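You operate a simulated robot arm through the tools that you are given. There is no shell and no other tool. Be economical: measure what you need, move in short steps, check, and stop when the job is done.

Carry out the task below with a simulated robot arm. There is one attempt and no reset: what you move stays moved.

Task
Put the orange plant pot and the box labelled "leek" from the steel bench in the boot box.

It is judged by the outcome, as a careful person would: the job done as asked, and still so three seconds after it is handed in. It fails if anything else is knocked over, pushed out of place, dropped, spilled or broken.

Robot
A 7-joint arm with a two-finger parallel gripper, fixed in place. Base frame: the origin is at the foot of the arm, x ahead of it, y to its left, z up; the work surface is at about z = 900. Units: mm, degrees, N and s.
With the tool pointing down near the work surface it reaches from about 240 to 680 mm from the base axis. Its first joint turns from -66.0 to 66.0 degrees. Payload 2.4 kg.
The TCP is the grasp point between the finger pads, 30 mm short of the fingertips. In the tool frame z runs along the fingers and y along their closing line. The gripper opens to 94 mm. The fingers are 28 mm wide and 10 mm thick; the gripper's body (50 by 96 mm) begins 55 mm behind the TCP.
Orientation is told as [roll, pitch, yaw] about the base's x, y, z axes, in that order, counted from this pose: with the fingers straight down and closing along the base's y, the tool's x points along the base's -x, its y along +y and its z along -z.

Tools
- The arm moves only by the tool servo_tool. Its argument "increments" is a list of rows, each a list of 6 numbers: the shift along the base's x, y, z in mm, then the turn, a rotation vector about the base's x, y, z in degrees. In form: [[tx, ty, tz, wx, wy, wz], ...]. A call has 1 to 20 rows; each row shifts and turns the commanded pose from where the row before left it. "hand" is the gripper command, from -1 (fully open) to 1 (shut), values between in proportion, set as the call begins (left out, the last holds). Rows are played at 5 a second. More than 50 mm and 8.6 degrees between two rows, or a gripper value outside its range, and nothing of the call is played. A pose out of reach is approached as far as the arm can. The call stops where the force on the tool passes 40 N (or 10 N more than at its start, if that is more) or the arm is blocked; 0.2 s more then pass. Each finger travels about 153 mm/s and halts on what it meets, pressing with about 36 N; the grip force reading is that of the motor and also rises with nothing between the fingers. The clock runs only during rows and for 0.2 s after the last one: add rows that do not move to give the fingers time. It gives the time, the measured TCP pose, the force on the tool (base axes), the opening and the grip force at its end, in the units of the frame above (readings bear some noise), and new pictures: "views" is both (left out), scene, wrist or none.
- Cameras (640 x 400 px; columns grow to the right, rows downward): "scene" is fixed at [56.4, 481.9, 1450.5]; the picture's right is [-0.63, -0.77, 0.00], its down [-0.49, 0.40, -0.78] and it looks along [0.60, -0.49, -0.63] (base axes); focal length 323 px, centre (320, 200). "wrist" rides on the gripper at [76, 14, -102] in the tool frame; the picture's right is [-0.18, 0.98, 0.00], its down [-0.75, -0.14, -0.64] and it looks along [-0.63, -0.12, 0.77] (tool axes); focal length 243 px, centre (320, 200). There is no depth. A picture from a camera that has moved, and an enlarged one, comes with that camera's place and axes in the base frame and with its lens. The place of the scene camera against the robot may be out by one fixed shift of up to 25 mm in any direction.
- close_up(camera, box): a new picture of the part [left, top, right, bottom] of that camera's present view, enlarged. No time passes.
- close_job(): hands the job in; it is judged then, once.

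Work in short steps. Places have to be worked out from the pictures, the camera data and where the tool is seen: move nearer, look again, correct. Check each grasp and each placing, and mend what went wrong. You have 90 turns and 200 pictures in all, those below and enlarged ones among them. Open the gripper and draw the arm clear of the work before you hand the job in, unless the task says otherwise; then end with one line.

The tools are called after "Call:" as a command line: name --pt "numbers of a row" for each row, then --argument value for the rest, lists and objects as JSON in quotes. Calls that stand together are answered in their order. servo_tool: Moves the arm, as the interface text tells. Its arguments: {"type":"object","properties":{"increments":{"type":"array","items":{"type":"array","items":{"type":"number"}}},"hand":{"type":"number"},"views":{"type":"string","enum":["both","scene","wrist","none"]}},"required":["increments"]} The other tools are called the same way: close_up (camera, box) takes an enlarged picture of a part of a camera's view; close_job () hands the job in.

At the start:

```text
time: 0.0
tcp_pos: [340.2, 39.9, 1199.0]
tcp_rot: [-0.1, 0.0, 0.0]
contact_force: [-0.2, 0.1, 0.0]
width: 94.1
grip_force: 0.0
```

scene: 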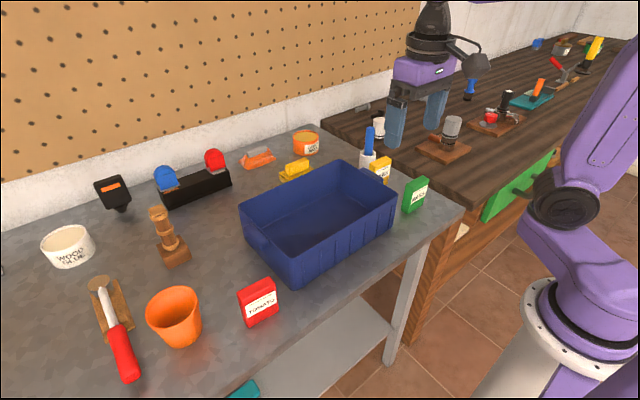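
wrist: 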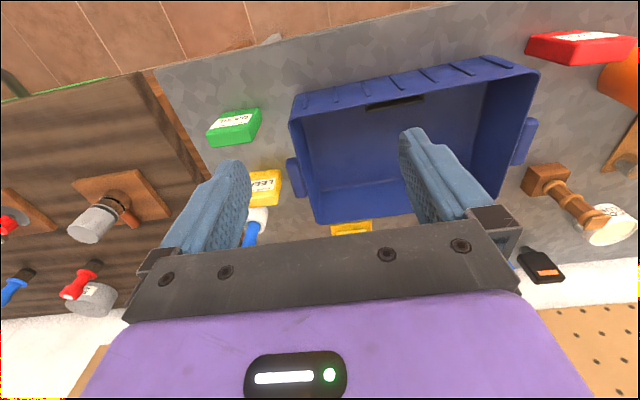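

I'll read the labels first: the yellow box looks like "leek", with a second yellow item nearby.

Call:
close_up --camera "scene" --box '[230, 110, 450, 248]'

Call:
close_up --camera "wrist" --box '[180, 90, 380, 250]'

Call:
close_up --camera "scene" --box '[60, 230, 300, 390]'

```text
2.90 times, centred on (340, 179) of scene
camera zoom: at [56.4, 481.9, 1450.5], right [-0.63, -0.77, 0.0], down [-0.49, 0.4, -0.78], along [0.6, -0.49, -0.63], focal length 936 px, centre (262, 261)
```

zoom: 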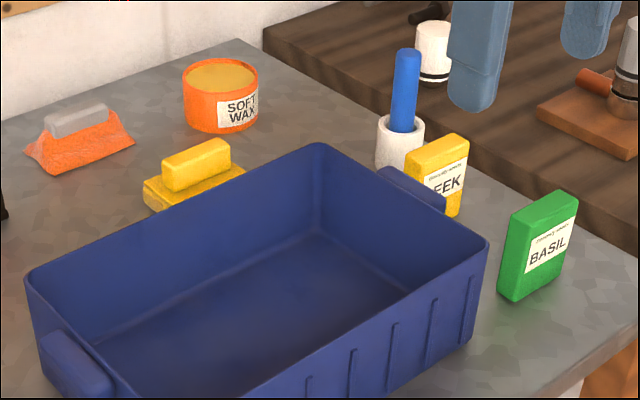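

```text
2.50 times, centred on (280, 170) of wrist
camera zoom: at [263.4, 52.9, 1300.9], right [0.18, 0.98, 0.0], down [0.75, -0.14, 0.64], along [0.63, -0.12, -0.77], focal length 606 px, centre (420, 275)
```

zoom: 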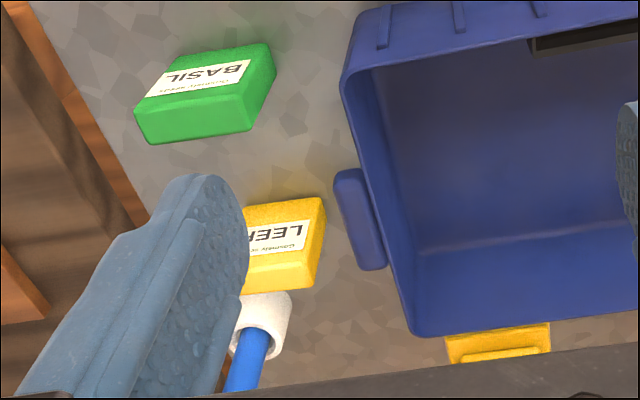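

```text
2.50 times, centred on (180, 310) of scene
camera zoom: at [56.4, 481.9, 1450.5], right [-0.63, -0.77, 0.0], down [-0.49, 0.4, -0.78], along [0.6, -0.49, -0.63], focal length 808 px, centre (670, -75)
```

zoom: 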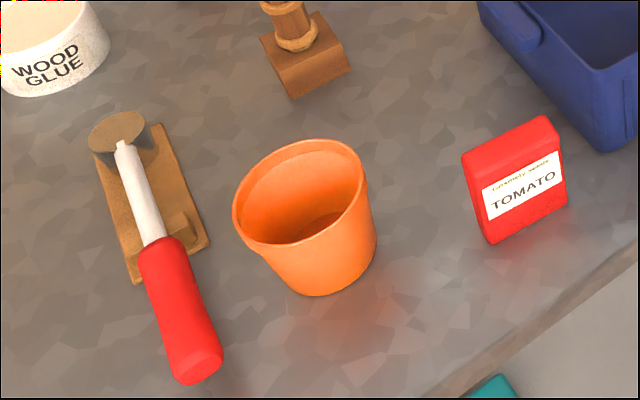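

"Leek" is the yellow box standing beside the blue crate, with a white cup and blue dibber just behind it. I'll move sideways at height to view the leek box better.

Call:
servo_tool --pt "0 -45 0 0 0 0" --pt "0 -45 0 0 0 0" --pt "0 -45 -20 0 0 0" --pt "0 -45 -30 0 0 0" --pt "0 0 0 0 0 0" --views "both"

```text
refused: row 4 steps farther than a row can; nothing moved
```

Shorter last step.

Call:
servo_tool --pt "0 -45 0 0 0 0" --pt "0 -45 0 0 0 0" --pt "0 -45 -20 0 0 0" --pt "0 -40 -20 0 0 0" --pt "0 0 0 0 0 0" --views "both"

```text
time: 1.2
tcp_pos: [341.9, -138.6, 1159.5]
tcp_rot: [-0.1, 0.0, 0.0]
contact_force: [0.3, -0.3, 0.2]
width: 94.1
grip_force: 0.0
camera wrist: at [265.9, -124.6, 1260.7], right [0.18, 0.98, 0.0], down [0.75, -0.14, 0.64], along [0.63, -0.12, -0.77], focal length 243 px, centre (320, 200)
```

scene: 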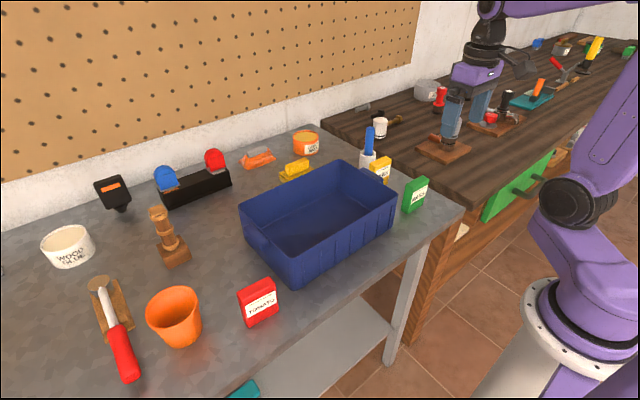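
wrist: 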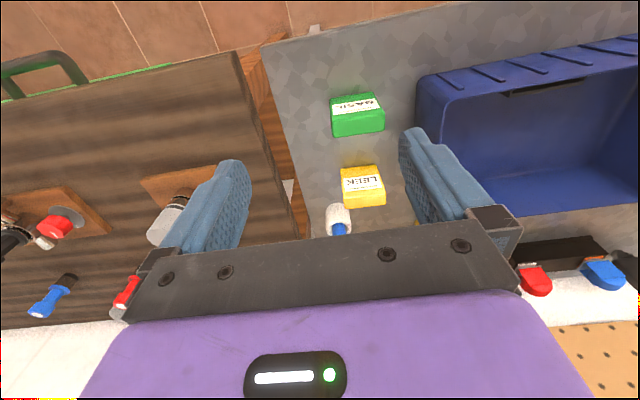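

Call:
close_up --camera "wrist" --box '[300, 80, 460, 240]'

```text
2.50 times, centred on (380, 160) of wrist
camera zoom: at [265.9, -124.6, 1260.7], right [0.18, 0.98, 0.0], down [0.75, -0.14, 0.64], along [0.63, -0.12, -0.77], focal length 606 px, centre (170, 300)
```

zoom: 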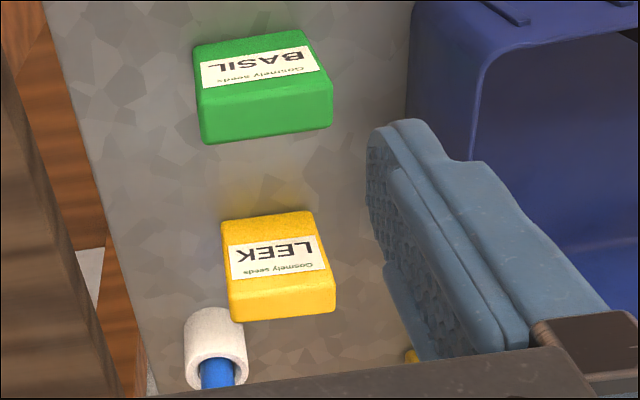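

Using both wrist views, the leek box's front bottom edge runs from about (496,-132) to (501,-73). It is about 78 mm high and 23 mm thick, so its centre is near (511,-103). I'll hover above it with the gripper partly open, which keeps it clear of the crate handle, and check.

Call:
servo_tool --pt "45 10 0 0 0 0" --pt "45 10 0 0 0 0" --pt "45 10 0 0 0 -2" --pt "34 6 -25 0 0 -2" --pt "0 0 -40 0 0 0" --pt "0 0 -34 0 0 0" --pt "0 0 0 0 0 0" --hand -0.66 --views "both"

```text
time: 2.8
tcp_pos: [512.2, -97.2, 1057.0]
tcp_rot: [0.0, -0.1, -4.0]
contact_force: [0.1, -0.8, -0.3]
width: 77.9
grip_force: 0.2
camera wrist: at [436.2, -80.1, 1160.0], right [0.25, 0.97, 0.0], down [0.74, -0.19, 0.64], along [0.62, -0.16, -0.77], focal length 243 px, centre (320, 200)
```

scene: 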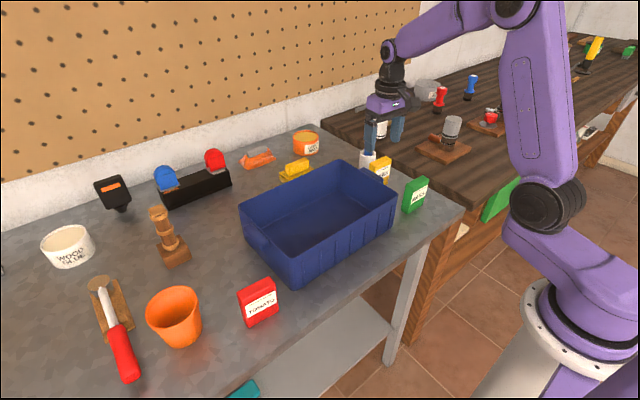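
wrist: 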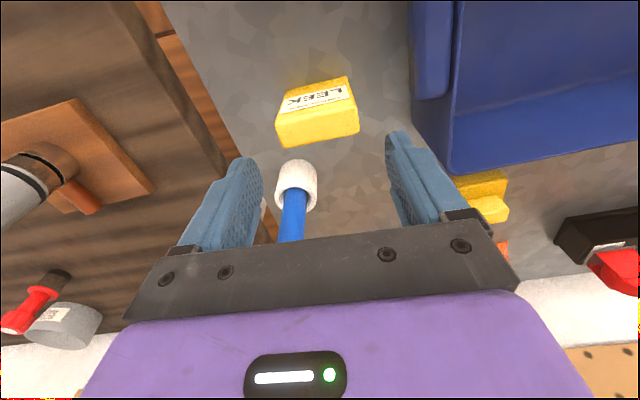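

Checking the top face from here with an enlargement.

Call:
close_up --camera "wrist" --box '[240, 60, 440, 260]'

Call:
close_up --camera "scene" --box '[330, 90, 450, 220]'

```text
2.00 times, centred on (340, 160) of wrist
camera zoom: at [436.2, -80.1, 1160.0], right [0.25, 0.97, 0.0], down [0.74, -0.19, 0.64], along [0.62, -0.16, -0.77], focal length 485 px, centre (280, 280)
```

zoom: 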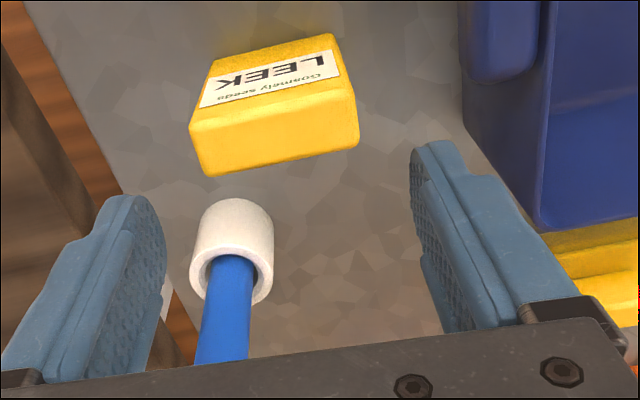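

```text
3.08 times, centred on (390, 155) of scene
camera zoom: at [56.4, 481.9, 1450.5], right [-0.63, -0.77, 0.0], down [-0.49, 0.4, -0.78], along [0.6, -0.49, -0.63], focal length 994 px, centre (105, 338)
```

zoom: 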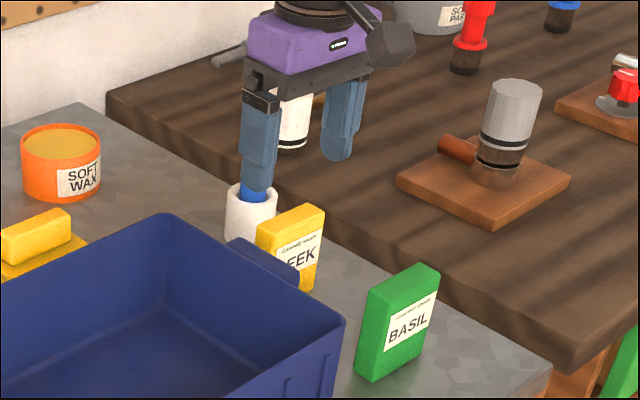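

The top face's centre works out at (512.5,-102), about 64 mm wide and with its top near z 975. I'll shift 5 mm in y, open slightly and descend to z≈945.

Call:
servo_tool --pt "0 -5 -20 0 0 0" --pt "0 0 -25 0 0 0" --pt "0 0 -20 0 0 0" --pt "0 0 -20 0 0 0" --pt "0 0 -15 0 0 0" --pt "0 0 -12 0 0 0" --pt "0 0 0 0 0 0" --hand -0.76 --views "both"

```text
time: 4.4
tcp_pos: [507.7, -103.6, 947.5]
tcp_rot: [0.0, 0.0, -4.0]
contact_force: [-0.6, -0.3, 0.1]
width: 82.8
grip_force: 0.0
camera wrist: at [433.4, -85.9, 1050.0], right [0.25, 0.97, 0.0], down [0.74, -0.19, 0.64], along [0.62, -0.16, -0.77], focal length 243 px, centre (320, 200)
```

scene: 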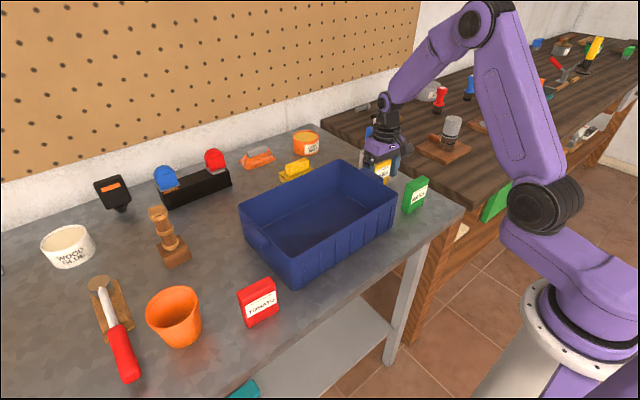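
wrist: 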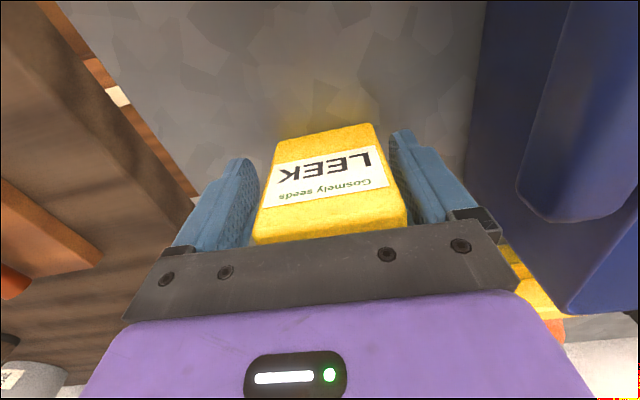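

The box sits between the fingers, so I'll close and then lift slightly.

Call:
servo_tool --pt "2 0 0 0 0 0" --pt "0 0 0 0 0 0" --pt "0 0 0 0 0 0" --pt "0 0 0 0 0 0" --hand 1 --views "none"

Call:
servo_tool --pt "0 0 20 0 0 0" --pt "0 0 35 0 0 0" --pt "0 0 45 0 0 0" --pt "0 0 45 0 0 0" --pt "0 0 0 0 0 0" --views "both"

```text
time: 5.4
tcp_pos: [510.9, -104.5, 948.3]
tcp_rot: [0.0, 0.1, -4.0]
contact_force: [-4.3, 0.6, 12.3]
width: 67.3
grip_force: 36.0
```

```text
time: 6.6
tcp_pos: [511.4, -106.5, 1095.3]
tcp_rot: [0.0, 0.0, -4.0]
contact_force: [0.0, 0.4, -0.9]
width: 67.4
grip_force: 36.5
camera wrist: at [436.2, -87.0, 1197.3], right [0.25, 0.97, 0.0], down [0.74, -0.19, 0.64], along [0.62, -0.16, -0.77], focal length 243 px, centre (320, 200)
```

scene: 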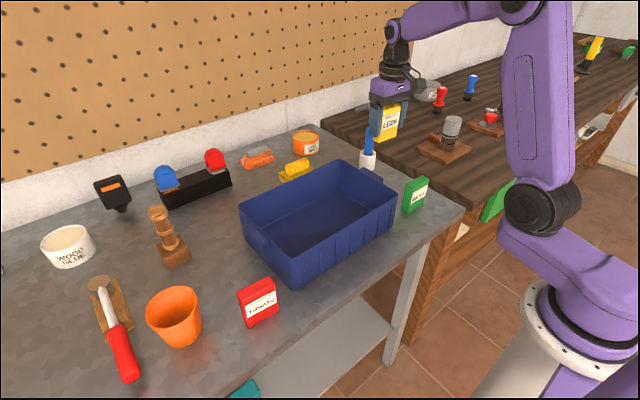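
wrist: 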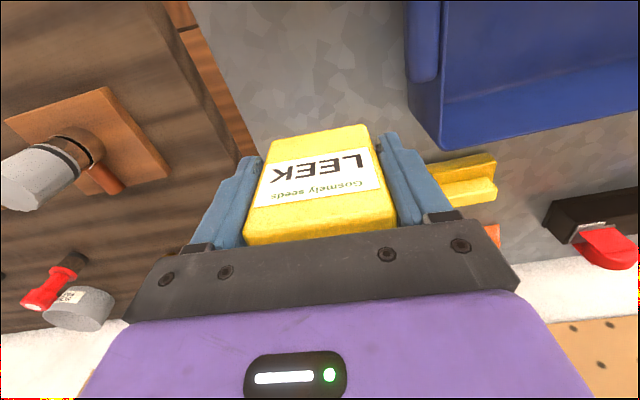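

The leek box is held. The crate spans roughly x 380–580 and y -14–290, with its rim near z 978. I'll carry the box over the left part of the crate at height and look.

Call:
servo_tool --pt "-5 45 5 0 0 0" --pt "-5 45 0 0 0 0" --pt "-5 45 0 0 0 2" --pt "-5 46 0 0 0 2" --pt "0 0 0 0 0 0" --views "both"

```text
time: 7.8
tcp_pos: [488.5, 76.7, 1102.9]
tcp_rot: [-0.1, 0.0, 0.0]
contact_force: [0.7, 0.7, -0.9]
width: 67.6
grip_force: 35.9
camera wrist: at [411.8, 90.5, 1204.1], right [0.18, 0.98, 0.0], down [0.75, -0.14, 0.64], along [0.63, -0.12, -0.77], focal length 243 px, centre (320, 200)
```

scene: 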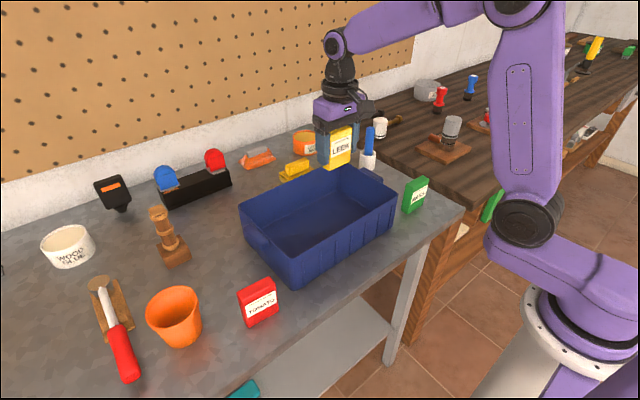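
wrist: 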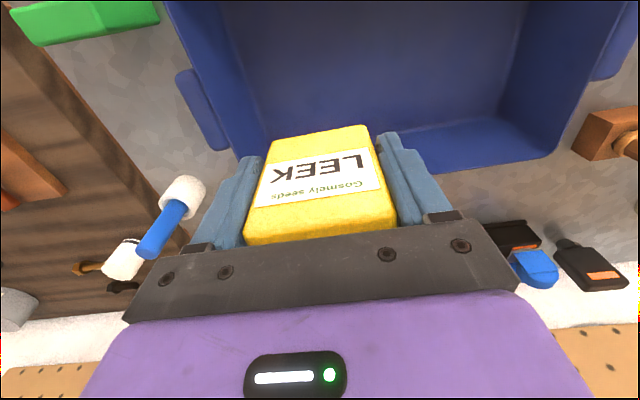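

The crate measures about x 380–580, y -14–305, so (488,77) is well inside it. The box bottom is 48 mm under the TCP, so I'll lower to just above the floor at TCP≈960.

Call:
servo_tool --pt "0 0 -40 0 0 0" --pt "0 0 -40 0 0 0" --pt "0 0 -35 0 0 0" --pt "0 0 -20 0 0 0" --pt "0 0 -8 0 0 0" --pt "0 0 0 0 0 0" --views "scene"

```text
time: 9.2
tcp_pos: [488.5, 78.6, 957.0]
tcp_rot: [0.1, 0.2, 0.0]
contact_force: [0.3, -0.3, -0.4]
width: 67.2
grip_force: 36.5
```

scene: 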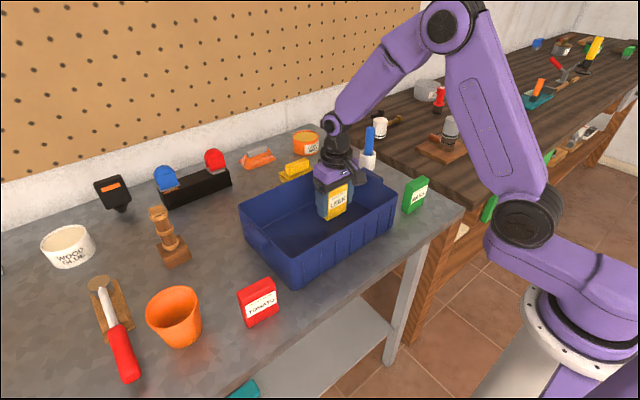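

No contact yet, so I'll lower in small steps until it touches.

Call:
servo_tool --pt "0 0 -2 0 0 0" --pt "0 0 -2 0 0 0" --pt "0 0 0 0 0 0" --views "wrist"

```text
time: 10.0
tcp_pos: [489.5, 77.7, 952.1]
tcp_rot: [-0.1, 0.1, 0.0]
contact_force: [-0.4, -0.1, -0.9]
width: 67.3
grip_force: 35.9
camera wrist: at [413.8, 90.9, 1054.4], right [0.18, 0.98, 0.0], down [0.75, -0.14, 0.64], along [0.63, -0.12, -0.77], focal length 243 px, centre (320, 200)
```

wrist: 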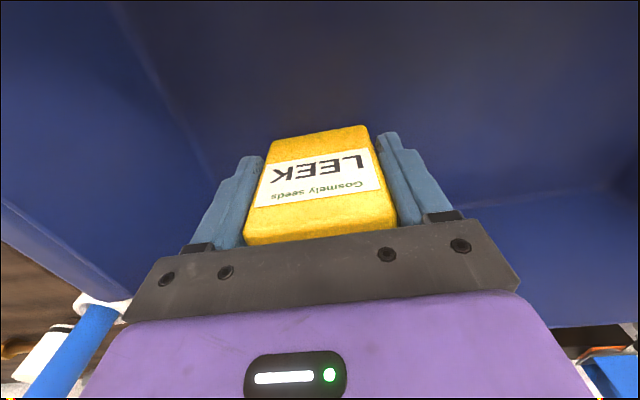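

Call:
servo_tool --pt "0 0 -2 0 0 0" --pt "0 0 -1 0 0 0" --pt "0 0 0 0 0 0" --views "none"

```text
time: 10.8
tcp_pos: [491.4, 77.7, 949.8]
tcp_rot: [0.2, -0.4, 0.1]
contact_force: [-1.5, 4.0, 32.1]
width: 67.2
grip_force: 36.4
```

It touched the floor with 32 N. I'll ease up 1 mm, open, and rise.

Call:
servo_tool --pt "0 0 1.5 0 0 0" --pt "0 0 0 0 0 0" --views "none"

Call:
servo_tool --pt "0 0 0 0 0 0" --pt "0 0 0 0 0 0" --pt "0 0 15 0 0 0" --pt "0 0 25 0 0 0" --pt "0 0 45 0 0 0" --pt "0 0 45 0 0 0" --pt "0 0 45 0 0 0" --pt "0 0 0 0 0 0" --hand -0.8 --views "both"

```text
time: 11.4
tcp_pos: [490.7, 78.1, 950.4]
tcp_rot: [0.0, -0.2, 0.0]
contact_force: [5.9, 3.3, 18.1]
width: 67.5
grip_force: 36.1
```

```text
time: 13.2
tcp_pos: [490.4, 77.4, 1125.9]
tcp_rot: [0.0, 0.0, 0.0]
contact_force: [-0.4, -0.7, -0.2]
width: 84.4
grip_force: 0.1
camera wrist: at [414.7, 91.3, 1227.3], right [0.18, 0.98, 0.0], down [0.75, -0.14, 0.64], along [0.63, -0.12, -0.77], focal length 243 px, centre (320, 200)
```

scene: 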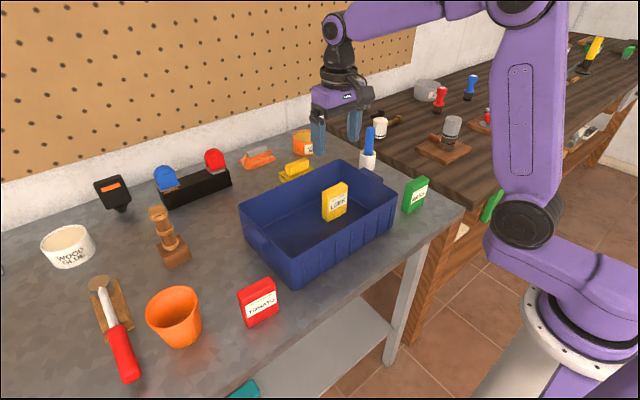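
wrist: 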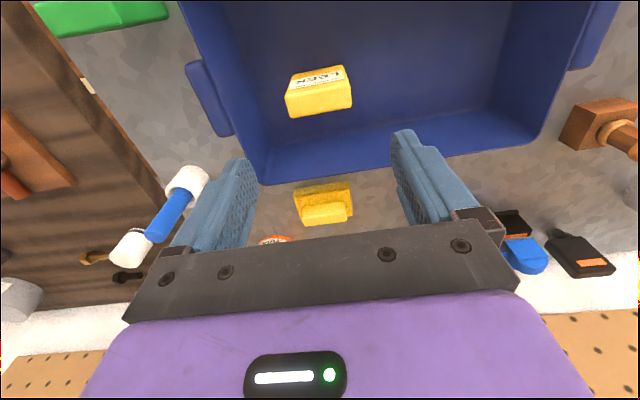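

The leek box stands upright in the crate. Next I'll move at height toward the orange pot, near (429,483), stopping short to view it.

Call:
servo_tool --pt "-25 40 0 0 0 0" --pt "-25 40 0 0 0 0" --pt "-25 40 0 0 0 0" --pt "-25 40 0 0 0 0" --pt "-25 40 0 0 0 0" --pt "-25 40 0 0 0 0" --pt "-25 40 0 0 0 0" --pt "-25 40 0 0 0 0" --pt "0 0 0 0 0 0" --views "both"

```text
time: 15.2
tcp_pos: [290.9, 395.7, 1124.9]
tcp_rot: [0.0, 0.0, 0.1]
contact_force: [-0.9, 0.0, 0.3]
width: 84.8
grip_force: 0.2
camera wrist: at [213.5, 408.0, 1226.9], right [0.18, 0.98, 0.0], down [0.75, -0.14, 0.64], along [0.63, -0.12, -0.77], focal length 243 px, centre (320, 200)
```

scene: 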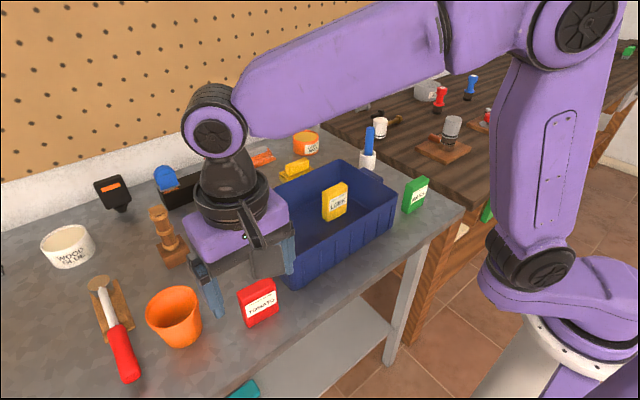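
wrist: 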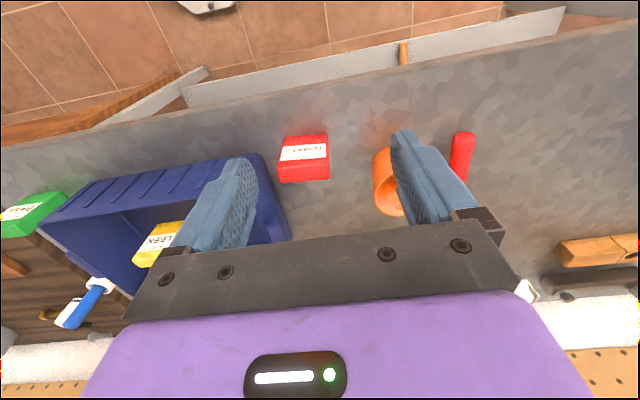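

The pot is half hidden by a finger. I'll shift +y to see it between the fingers.

Call:
servo_tool --pt "0 35 0 0 0 0" --pt "0 35 0 0 0 0" --pt "0 0 0 0 0 0" --views "none"

Call:
close_up --camera "wrist" --box '[220, 90, 460, 240]'

```text
time: 16.0
tcp_pos: [287.2, 465.8, 1124.5]
tcp_rot: [-0.1, 0.0, 0.1]
contact_force: [0.2, -0.5, 0.0]
width: 84.8
grip_force: 0.1
```

```text
2.67 times, centred on (340, 165) of wrist
camera zoom: at [210.9, 478.7, 1226.6], right [0.18, 0.98, 0.0], down [0.75, -0.14, 0.64], along [0.63, -0.12, -0.77], focal length 647 px, centre (267, 293)
```

zoom: 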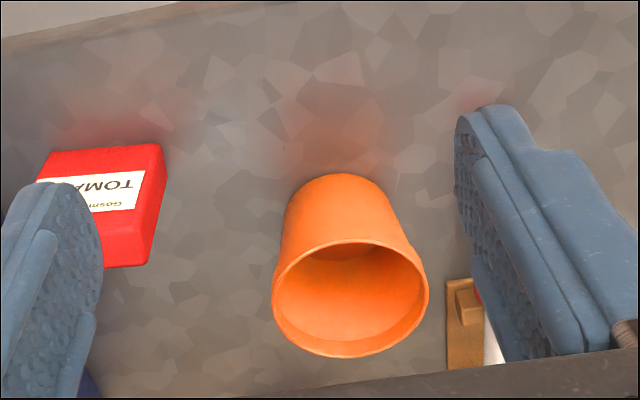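

The pot rim is centred near (426,480) at z≈978 with a diameter of about 78 mm, so the open gripper fits around it. The red trowel handle at y≈560 still leaves clearance. I'll hover above fully open and check.

Call:
servo_tool --pt "45 4 -10 0 0 0" --pt "45 5 -10 0 0 0" --pt "45 5 -15 0 0 0" --pt "4 0 -35 0 0 0" --pt "0 0 0 0 0 0" --hand -1 --views "both"

Call:
close_up --camera "wrist" --box '[200, 40, 480, 215]'

```text
time: 17.2
tcp_pos: [428.7, 477.9, 1053.3]
tcp_rot: [0.0, 0.0, -0.1]
contact_force: [1.0, 0.2, -0.6]
width: 93.8
grip_force: 0.1
camera wrist: at [353.1, 491.3, 1155.1], right [0.18, 0.98, 0.0], down [0.75, -0.14, 0.64], along [0.63, -0.12, -0.77], focal length 243 px, centre (320, 200)
```

scene: 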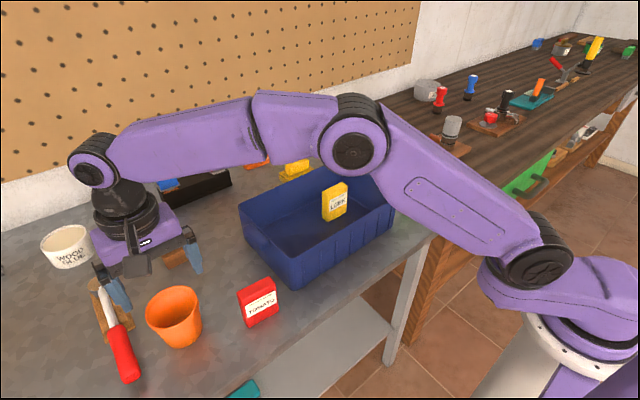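
wrist: 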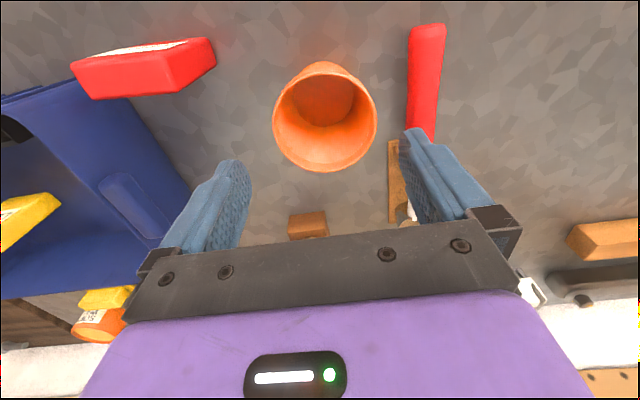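

```text
2.29 times, centred on (340, 128) of wrist
camera zoom: at [353.1, 491.3, 1155.1], right [0.18, 0.98, 0.0], down [0.75, -0.14, 0.64], along [0.63, -0.12, -0.77], focal length 555 px, centre (274, 366)
```

zoom: 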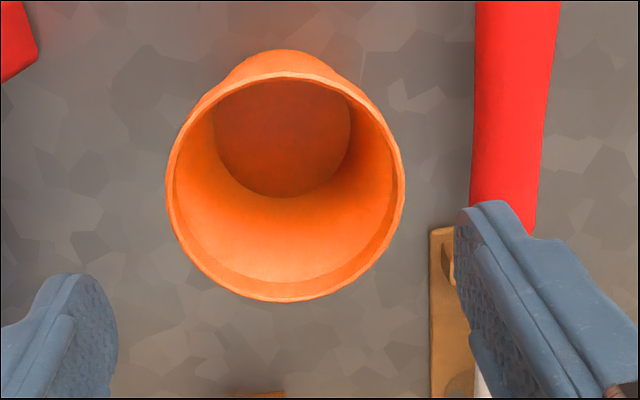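

The second view gives the rim centre at (429,481), a 77 mm diameter and the handle edge at y≈556. I'll shift 3 mm in y and descend to TCP z≈963 with the fingers open.

Call:
servo_tool --pt "0 3 -20 0 0 0" --pt "0 0 -20 0 0 0" --pt "0 0 -20 0 0 0" --pt "0 0 -15 0 0 0" --pt "0 0 -15 0 0 0" --pt "0 0 0 0 0 0" --views "both"

```text
time: 18.6
tcp_pos: [428.5, 485.0, 963.7]
tcp_rot: [0.0, 0.0, 0.1]
contact_force: [-0.4, -0.5, -0.1]
width: 93.9
grip_force: 0.1
camera wrist: at [352.2, 497.7, 1065.6], right [0.18, 0.98, 0.0], down [0.75, -0.14, 0.64], along [0.63, -0.12, -0.77], focal length 243 px, centre (320, 200)
```

scene: 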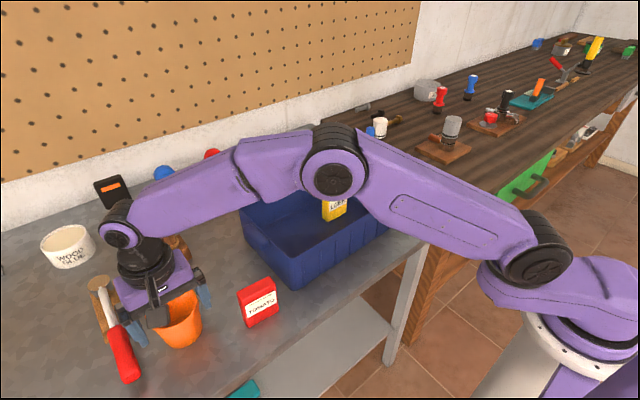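
wrist: 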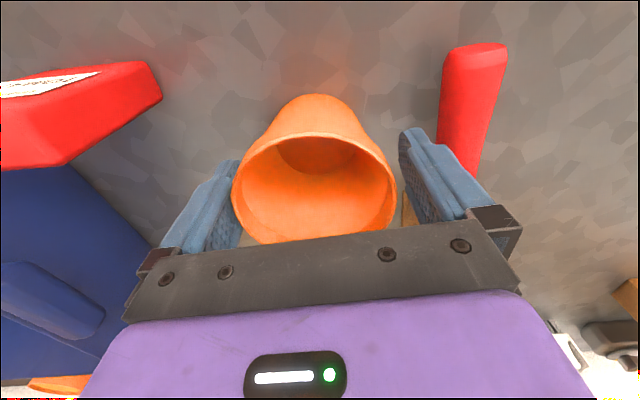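

The pot is between the fingers, slightly toward the left one. I'll shift -3 mm in y, then close.

Call:
servo_tool --pt "0 -3 0 0 0 0" --pt "0 0 0 0 0 0" --views "none"

Call:
servo_tool --pt "0 0 0 0 0 0" --pt "0 0 0 0 0 0" --pt "0 0 0 0 0 0" --hand 1 --views "wrist"

```text
time: 19.2
tcp_pos: [429.3, 481.4, 964.3]
tcp_rot: [-0.1, 0.0, 0.1]
contact_force: [0.3, 0.0, -0.1]
width: 93.9
grip_force: 0.0
```

```text
time: 20.0
tcp_pos: [428.5, 482.1, 963.4]
tcp_rot: [0.0, 0.0, 0.0]
contact_force: [0.0, -0.5, -0.5]
width: 77.5
grip_force: 35.4
camera wrist: at [353.3, 494.2, 1066.3], right [0.18, 0.98, 0.0], down [0.75, -0.14, 0.64], along [0.63, -0.12, -0.77], focal length 243 px, centre (320, 200)
```

wrist: 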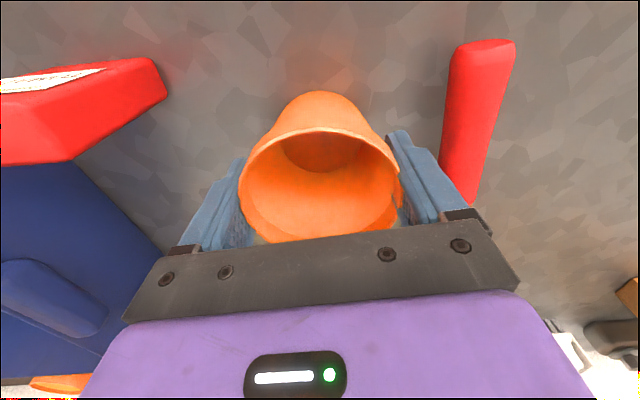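

The pot is gripped at 77.5 mm. I'll lift straight up gently.

Call:
servo_tool --pt "0 0 10 0 0 0" --pt "0 0 20 0 0 0" --pt "0 0 30 0 0 0" --pt "0 0 30 0 0 0" --pt "0 0 35 0 0 0" --pt "0 0 30 0 0 0" --pt "0 0 0 0 0 0" --views "both"

```text
time: 21.6
tcp_pos: [429.3, 479.8, 1121.1]
tcp_rot: [0.0, 0.0, -0.1]
contact_force: [-0.5, -0.8, -1.7]
width: 77.8
grip_force: 35.9
camera wrist: at [353.1, 492.1, 1223.1], right [0.18, 0.98, 0.0], down [0.75, -0.14, 0.64], along [0.63, -0.12, -0.77], focal length 243 px, centre (320, 200)
```

scene: 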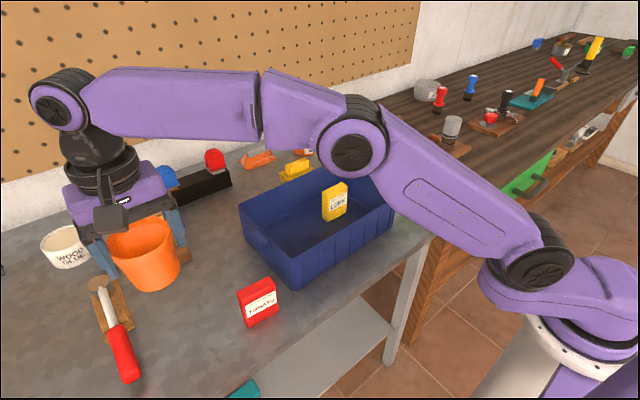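
wrist: 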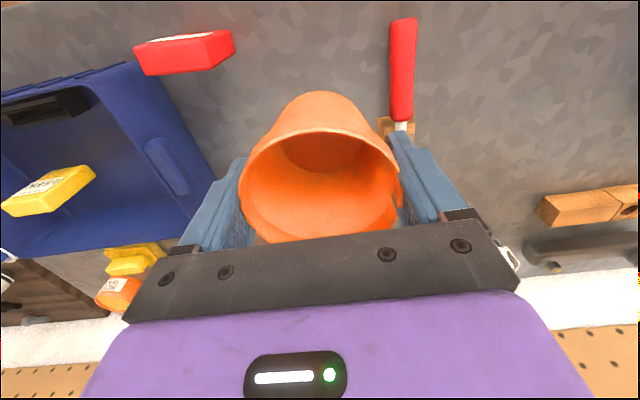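

The pot is lifted and hanging level. I'll carry it over the free right half of the crate, near (480,200).

Call:
servo_tool --pt "7 -40 0 0 0 0" --pt "7 -40 0 0 0 0" --pt "7 -40 0 0 0 0" --pt "7 -40 0 0 0 0" --pt "7 -40 0 0 0 0" --pt "8 -40 0 0 0 0" --pt "8 -40 0 0 0 0" --pt "0 0 0 0 0 0" --views "both"

```text
time: 23.4
tcp_pos: [480.6, 198.9, 1120.7]
tcp_rot: [0.1, 0.1, -0.1]
contact_force: [0.4, 0.4, -2.0]
width: 77.4
grip_force: 35.8
camera wrist: at [404.5, 211.9, 1222.6], right [0.18, 0.98, 0.0], down [0.75, -0.14, 0.64], along [0.63, -0.12, -0.77], focal length 243 px, centre (320, 200)
```

scene: 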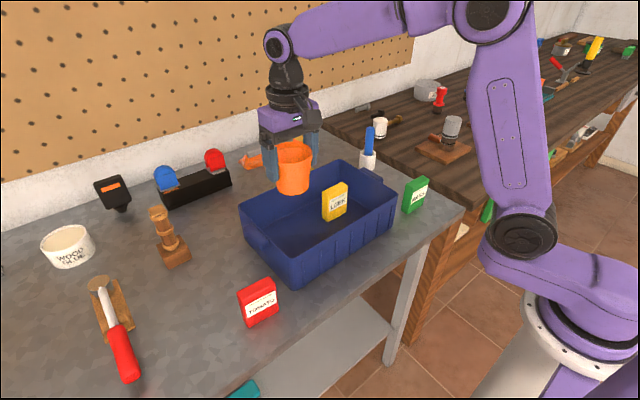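
wrist: 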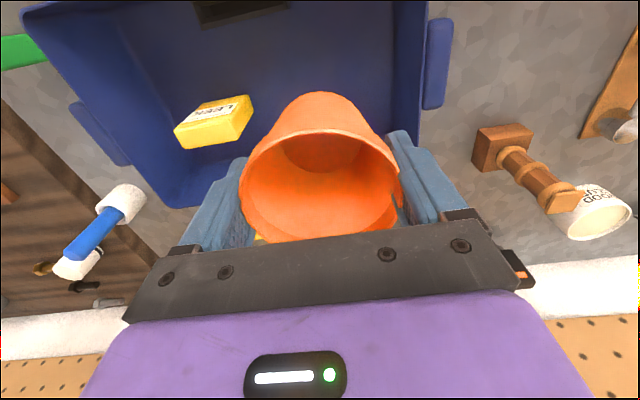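

The drop position clears both the leek box (its right edge at y≈111) and the crate wall (y≈285). I'll lower to just above the floor.

Call:
servo_tool --pt "0 -3 -40 0 0 0" --pt "0 0 -40 0 0 0" --pt "0 0 -35 0 0 0" --pt "0 0 -20 0 0 0" --pt "0 0 -12 0 0 0" --pt "0 0 -3 0 0 0" --pt "0 0 0 0 0 0" --views "both"

```text
time: 25.0
tcp_pos: [480.3, 199.0, 970.6]
tcp_rot: [0.1, 0.0, 0.0]
contact_force: [-0.1, 0.9, -0.1]
width: 77.5
grip_force: 36.2
camera wrist: at [404.7, 211.1, 1071.2], right [0.18, 0.98, 0.0], down [0.75, -0.14, 0.64], along [0.63, -0.12, -0.77], focal length 243 px, centre (320, 200)
```

scene: 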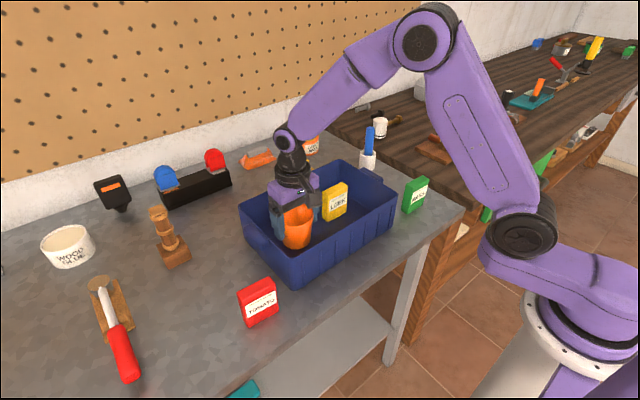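
wrist: 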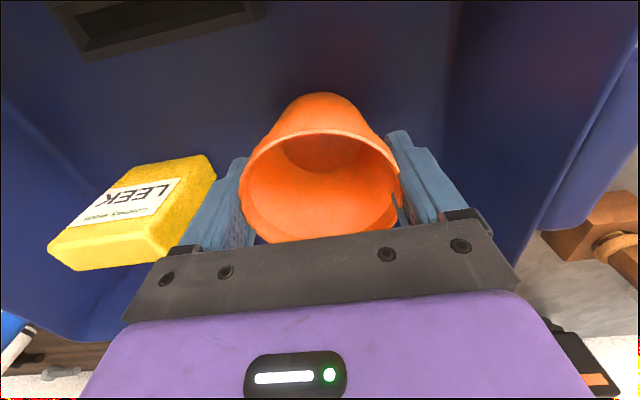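

Still no contact, so I'll lower in small steps.

Call:
servo_tool --pt "0 0 -2 0 0 0" --pt "0 0 -1 0 0 0" --pt "0 0 0 0 0 0" --views "none"

```text
time: 25.8
tcp_pos: [479.7, 199.1, 967.4]
tcp_rot: [-0.1, -0.1, 0.0]
contact_force: [0.0, -1.0, 12.9]
width: 77.3
grip_force: 35.7
```

Light contact at 13 N, so the pot is on the floor. I'll open modestly and rise straight up.

Call:
servo_tool --pt "0 0 0 0 0 0" --pt "0 0 0 0 0 0" --pt "0 0 10 0 0 0" --pt "0 0 25 0 0 0" --pt "0 0 40 0 0 0" --pt "0 0 45 0 0 0" --pt "0 0 45 0 0 0" --pt "0 0 0 0 0 0" --hand -0.95 --views "both"

```text
time: 27.6
tcp_pos: [476.8, 196.4, 1133.6]
tcp_rot: [0.0, 0.0, 0.0]
contact_force: [0.0, 0.5, 0.3]
width: 91.7
grip_force: 0.0
camera wrist: at [400.8, 209.6, 1235.9], right [0.18, 0.98, 0.0], down [0.75, -0.14, 0.64], along [0.63, -0.12, -0.77], focal length 243 px, centre (320, 200)
```

scene: 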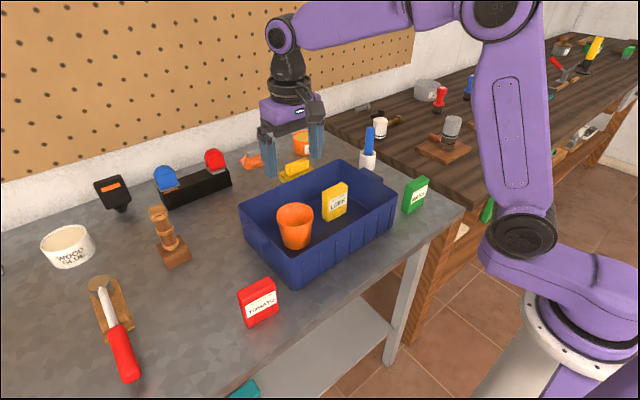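
wrist: 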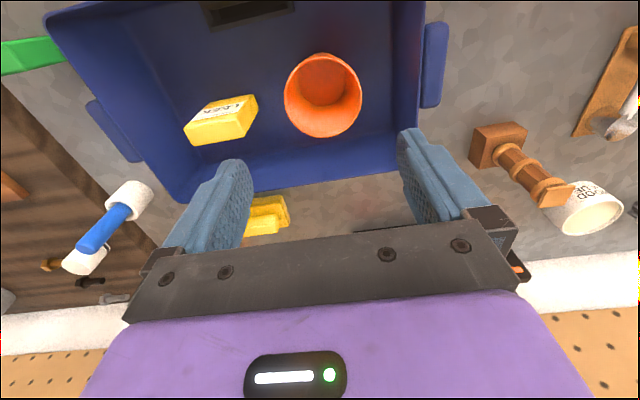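

Both items stand in the crate. I'll check that the crate is the only "boot box" candidate by looking at the teal thing below the bench and the other bench.

Call:
close_up --camera "scene" --box '[200, 150, 470, 400]'

Call:
close_up --camera "scene" --box '[400, 20, 640, 240]'

Call:
close_up --camera "wrist" --box '[30, 0, 470, 210]'

```text
1.60 times, centred on (335, 275) of scene
camera zoom: at [56.3, 481.9, 1450.5], right [-0.63, -0.77, 0.0], down [-0.49, 0.4, -0.78], along [0.6, -0.49, -0.63], focal length 517 px, centre (296, 80)
```

zoom: 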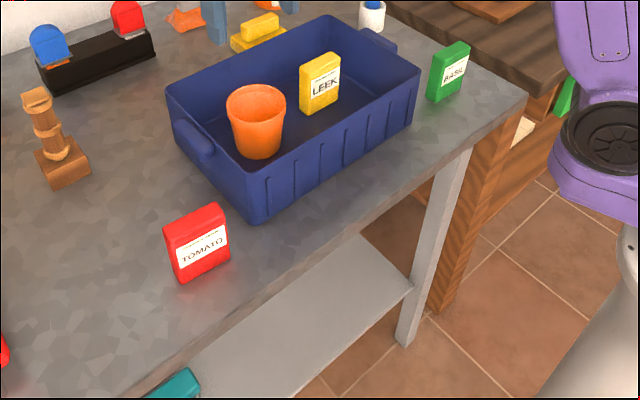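

```text
1.82 times, centred on (520, 130) of scene
camera zoom: at [56.3, 481.9, 1450.5], right [-0.63, -0.77, 0.0], down [-0.49, 0.4, -0.78], along [0.6, -0.49, -0.63], focal length 587 px, centre (-44, 327)
```

zoom: 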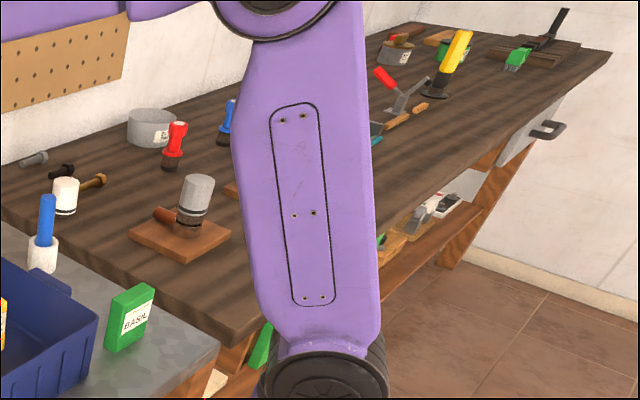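

```text
1.45 times, centred on (250, 105) of wrist
camera zoom: at [400.8, 209.6, 1235.9], right [0.18, 0.98, 0.0], down [0.75, -0.14, 0.64], along [0.63, -0.12, -0.77], focal length 353 px, centre (422, 338)
```

zoom: 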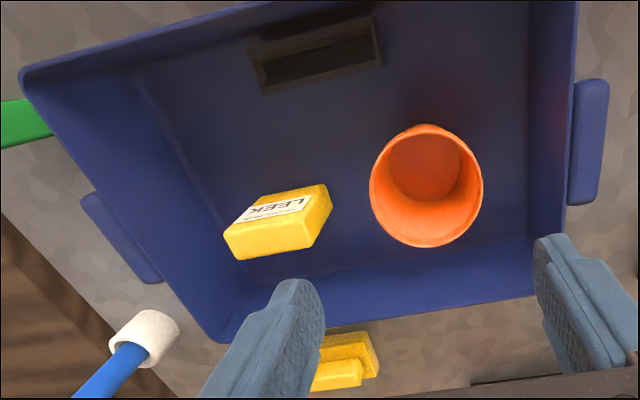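

The blue crate is the only suitable container, and both items stand inside it with nothing else moved. I'll draw the arm up and back.

Call:
servo_tool --pt "-20 -20 35 0 0 0" --pt "-35 -30 10 0 0 0" --pt "-35 -30 0 0 0 0" --pt "-35 -30 0 0 0 0" --pt "0 0 0 0 0 0" --hand -1 --views "scene"

```text
time: 28.8
tcp_pos: [354.3, 88.5, 1177.3]
tcp_rot: [-0.1, 0.0, 0.0]
contact_force: [-0.3, -0.7, 0.7]
width: 94.0
grip_force: 0.0
```

scene: 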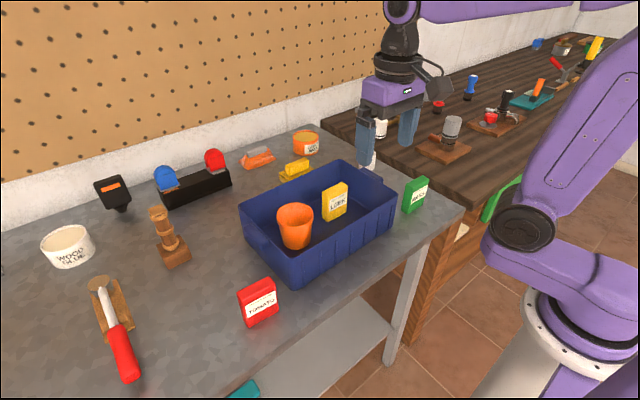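

The arm is clear, the gripper is open and both items are stable, so I'm handing in.

Call:
close_job

```text
The job is handed in.
```

The orange plant pot and the "leek" box are both standing upright in the blue crate, which I took to be the boot box because nothing else in view fits; nothing else was moved.
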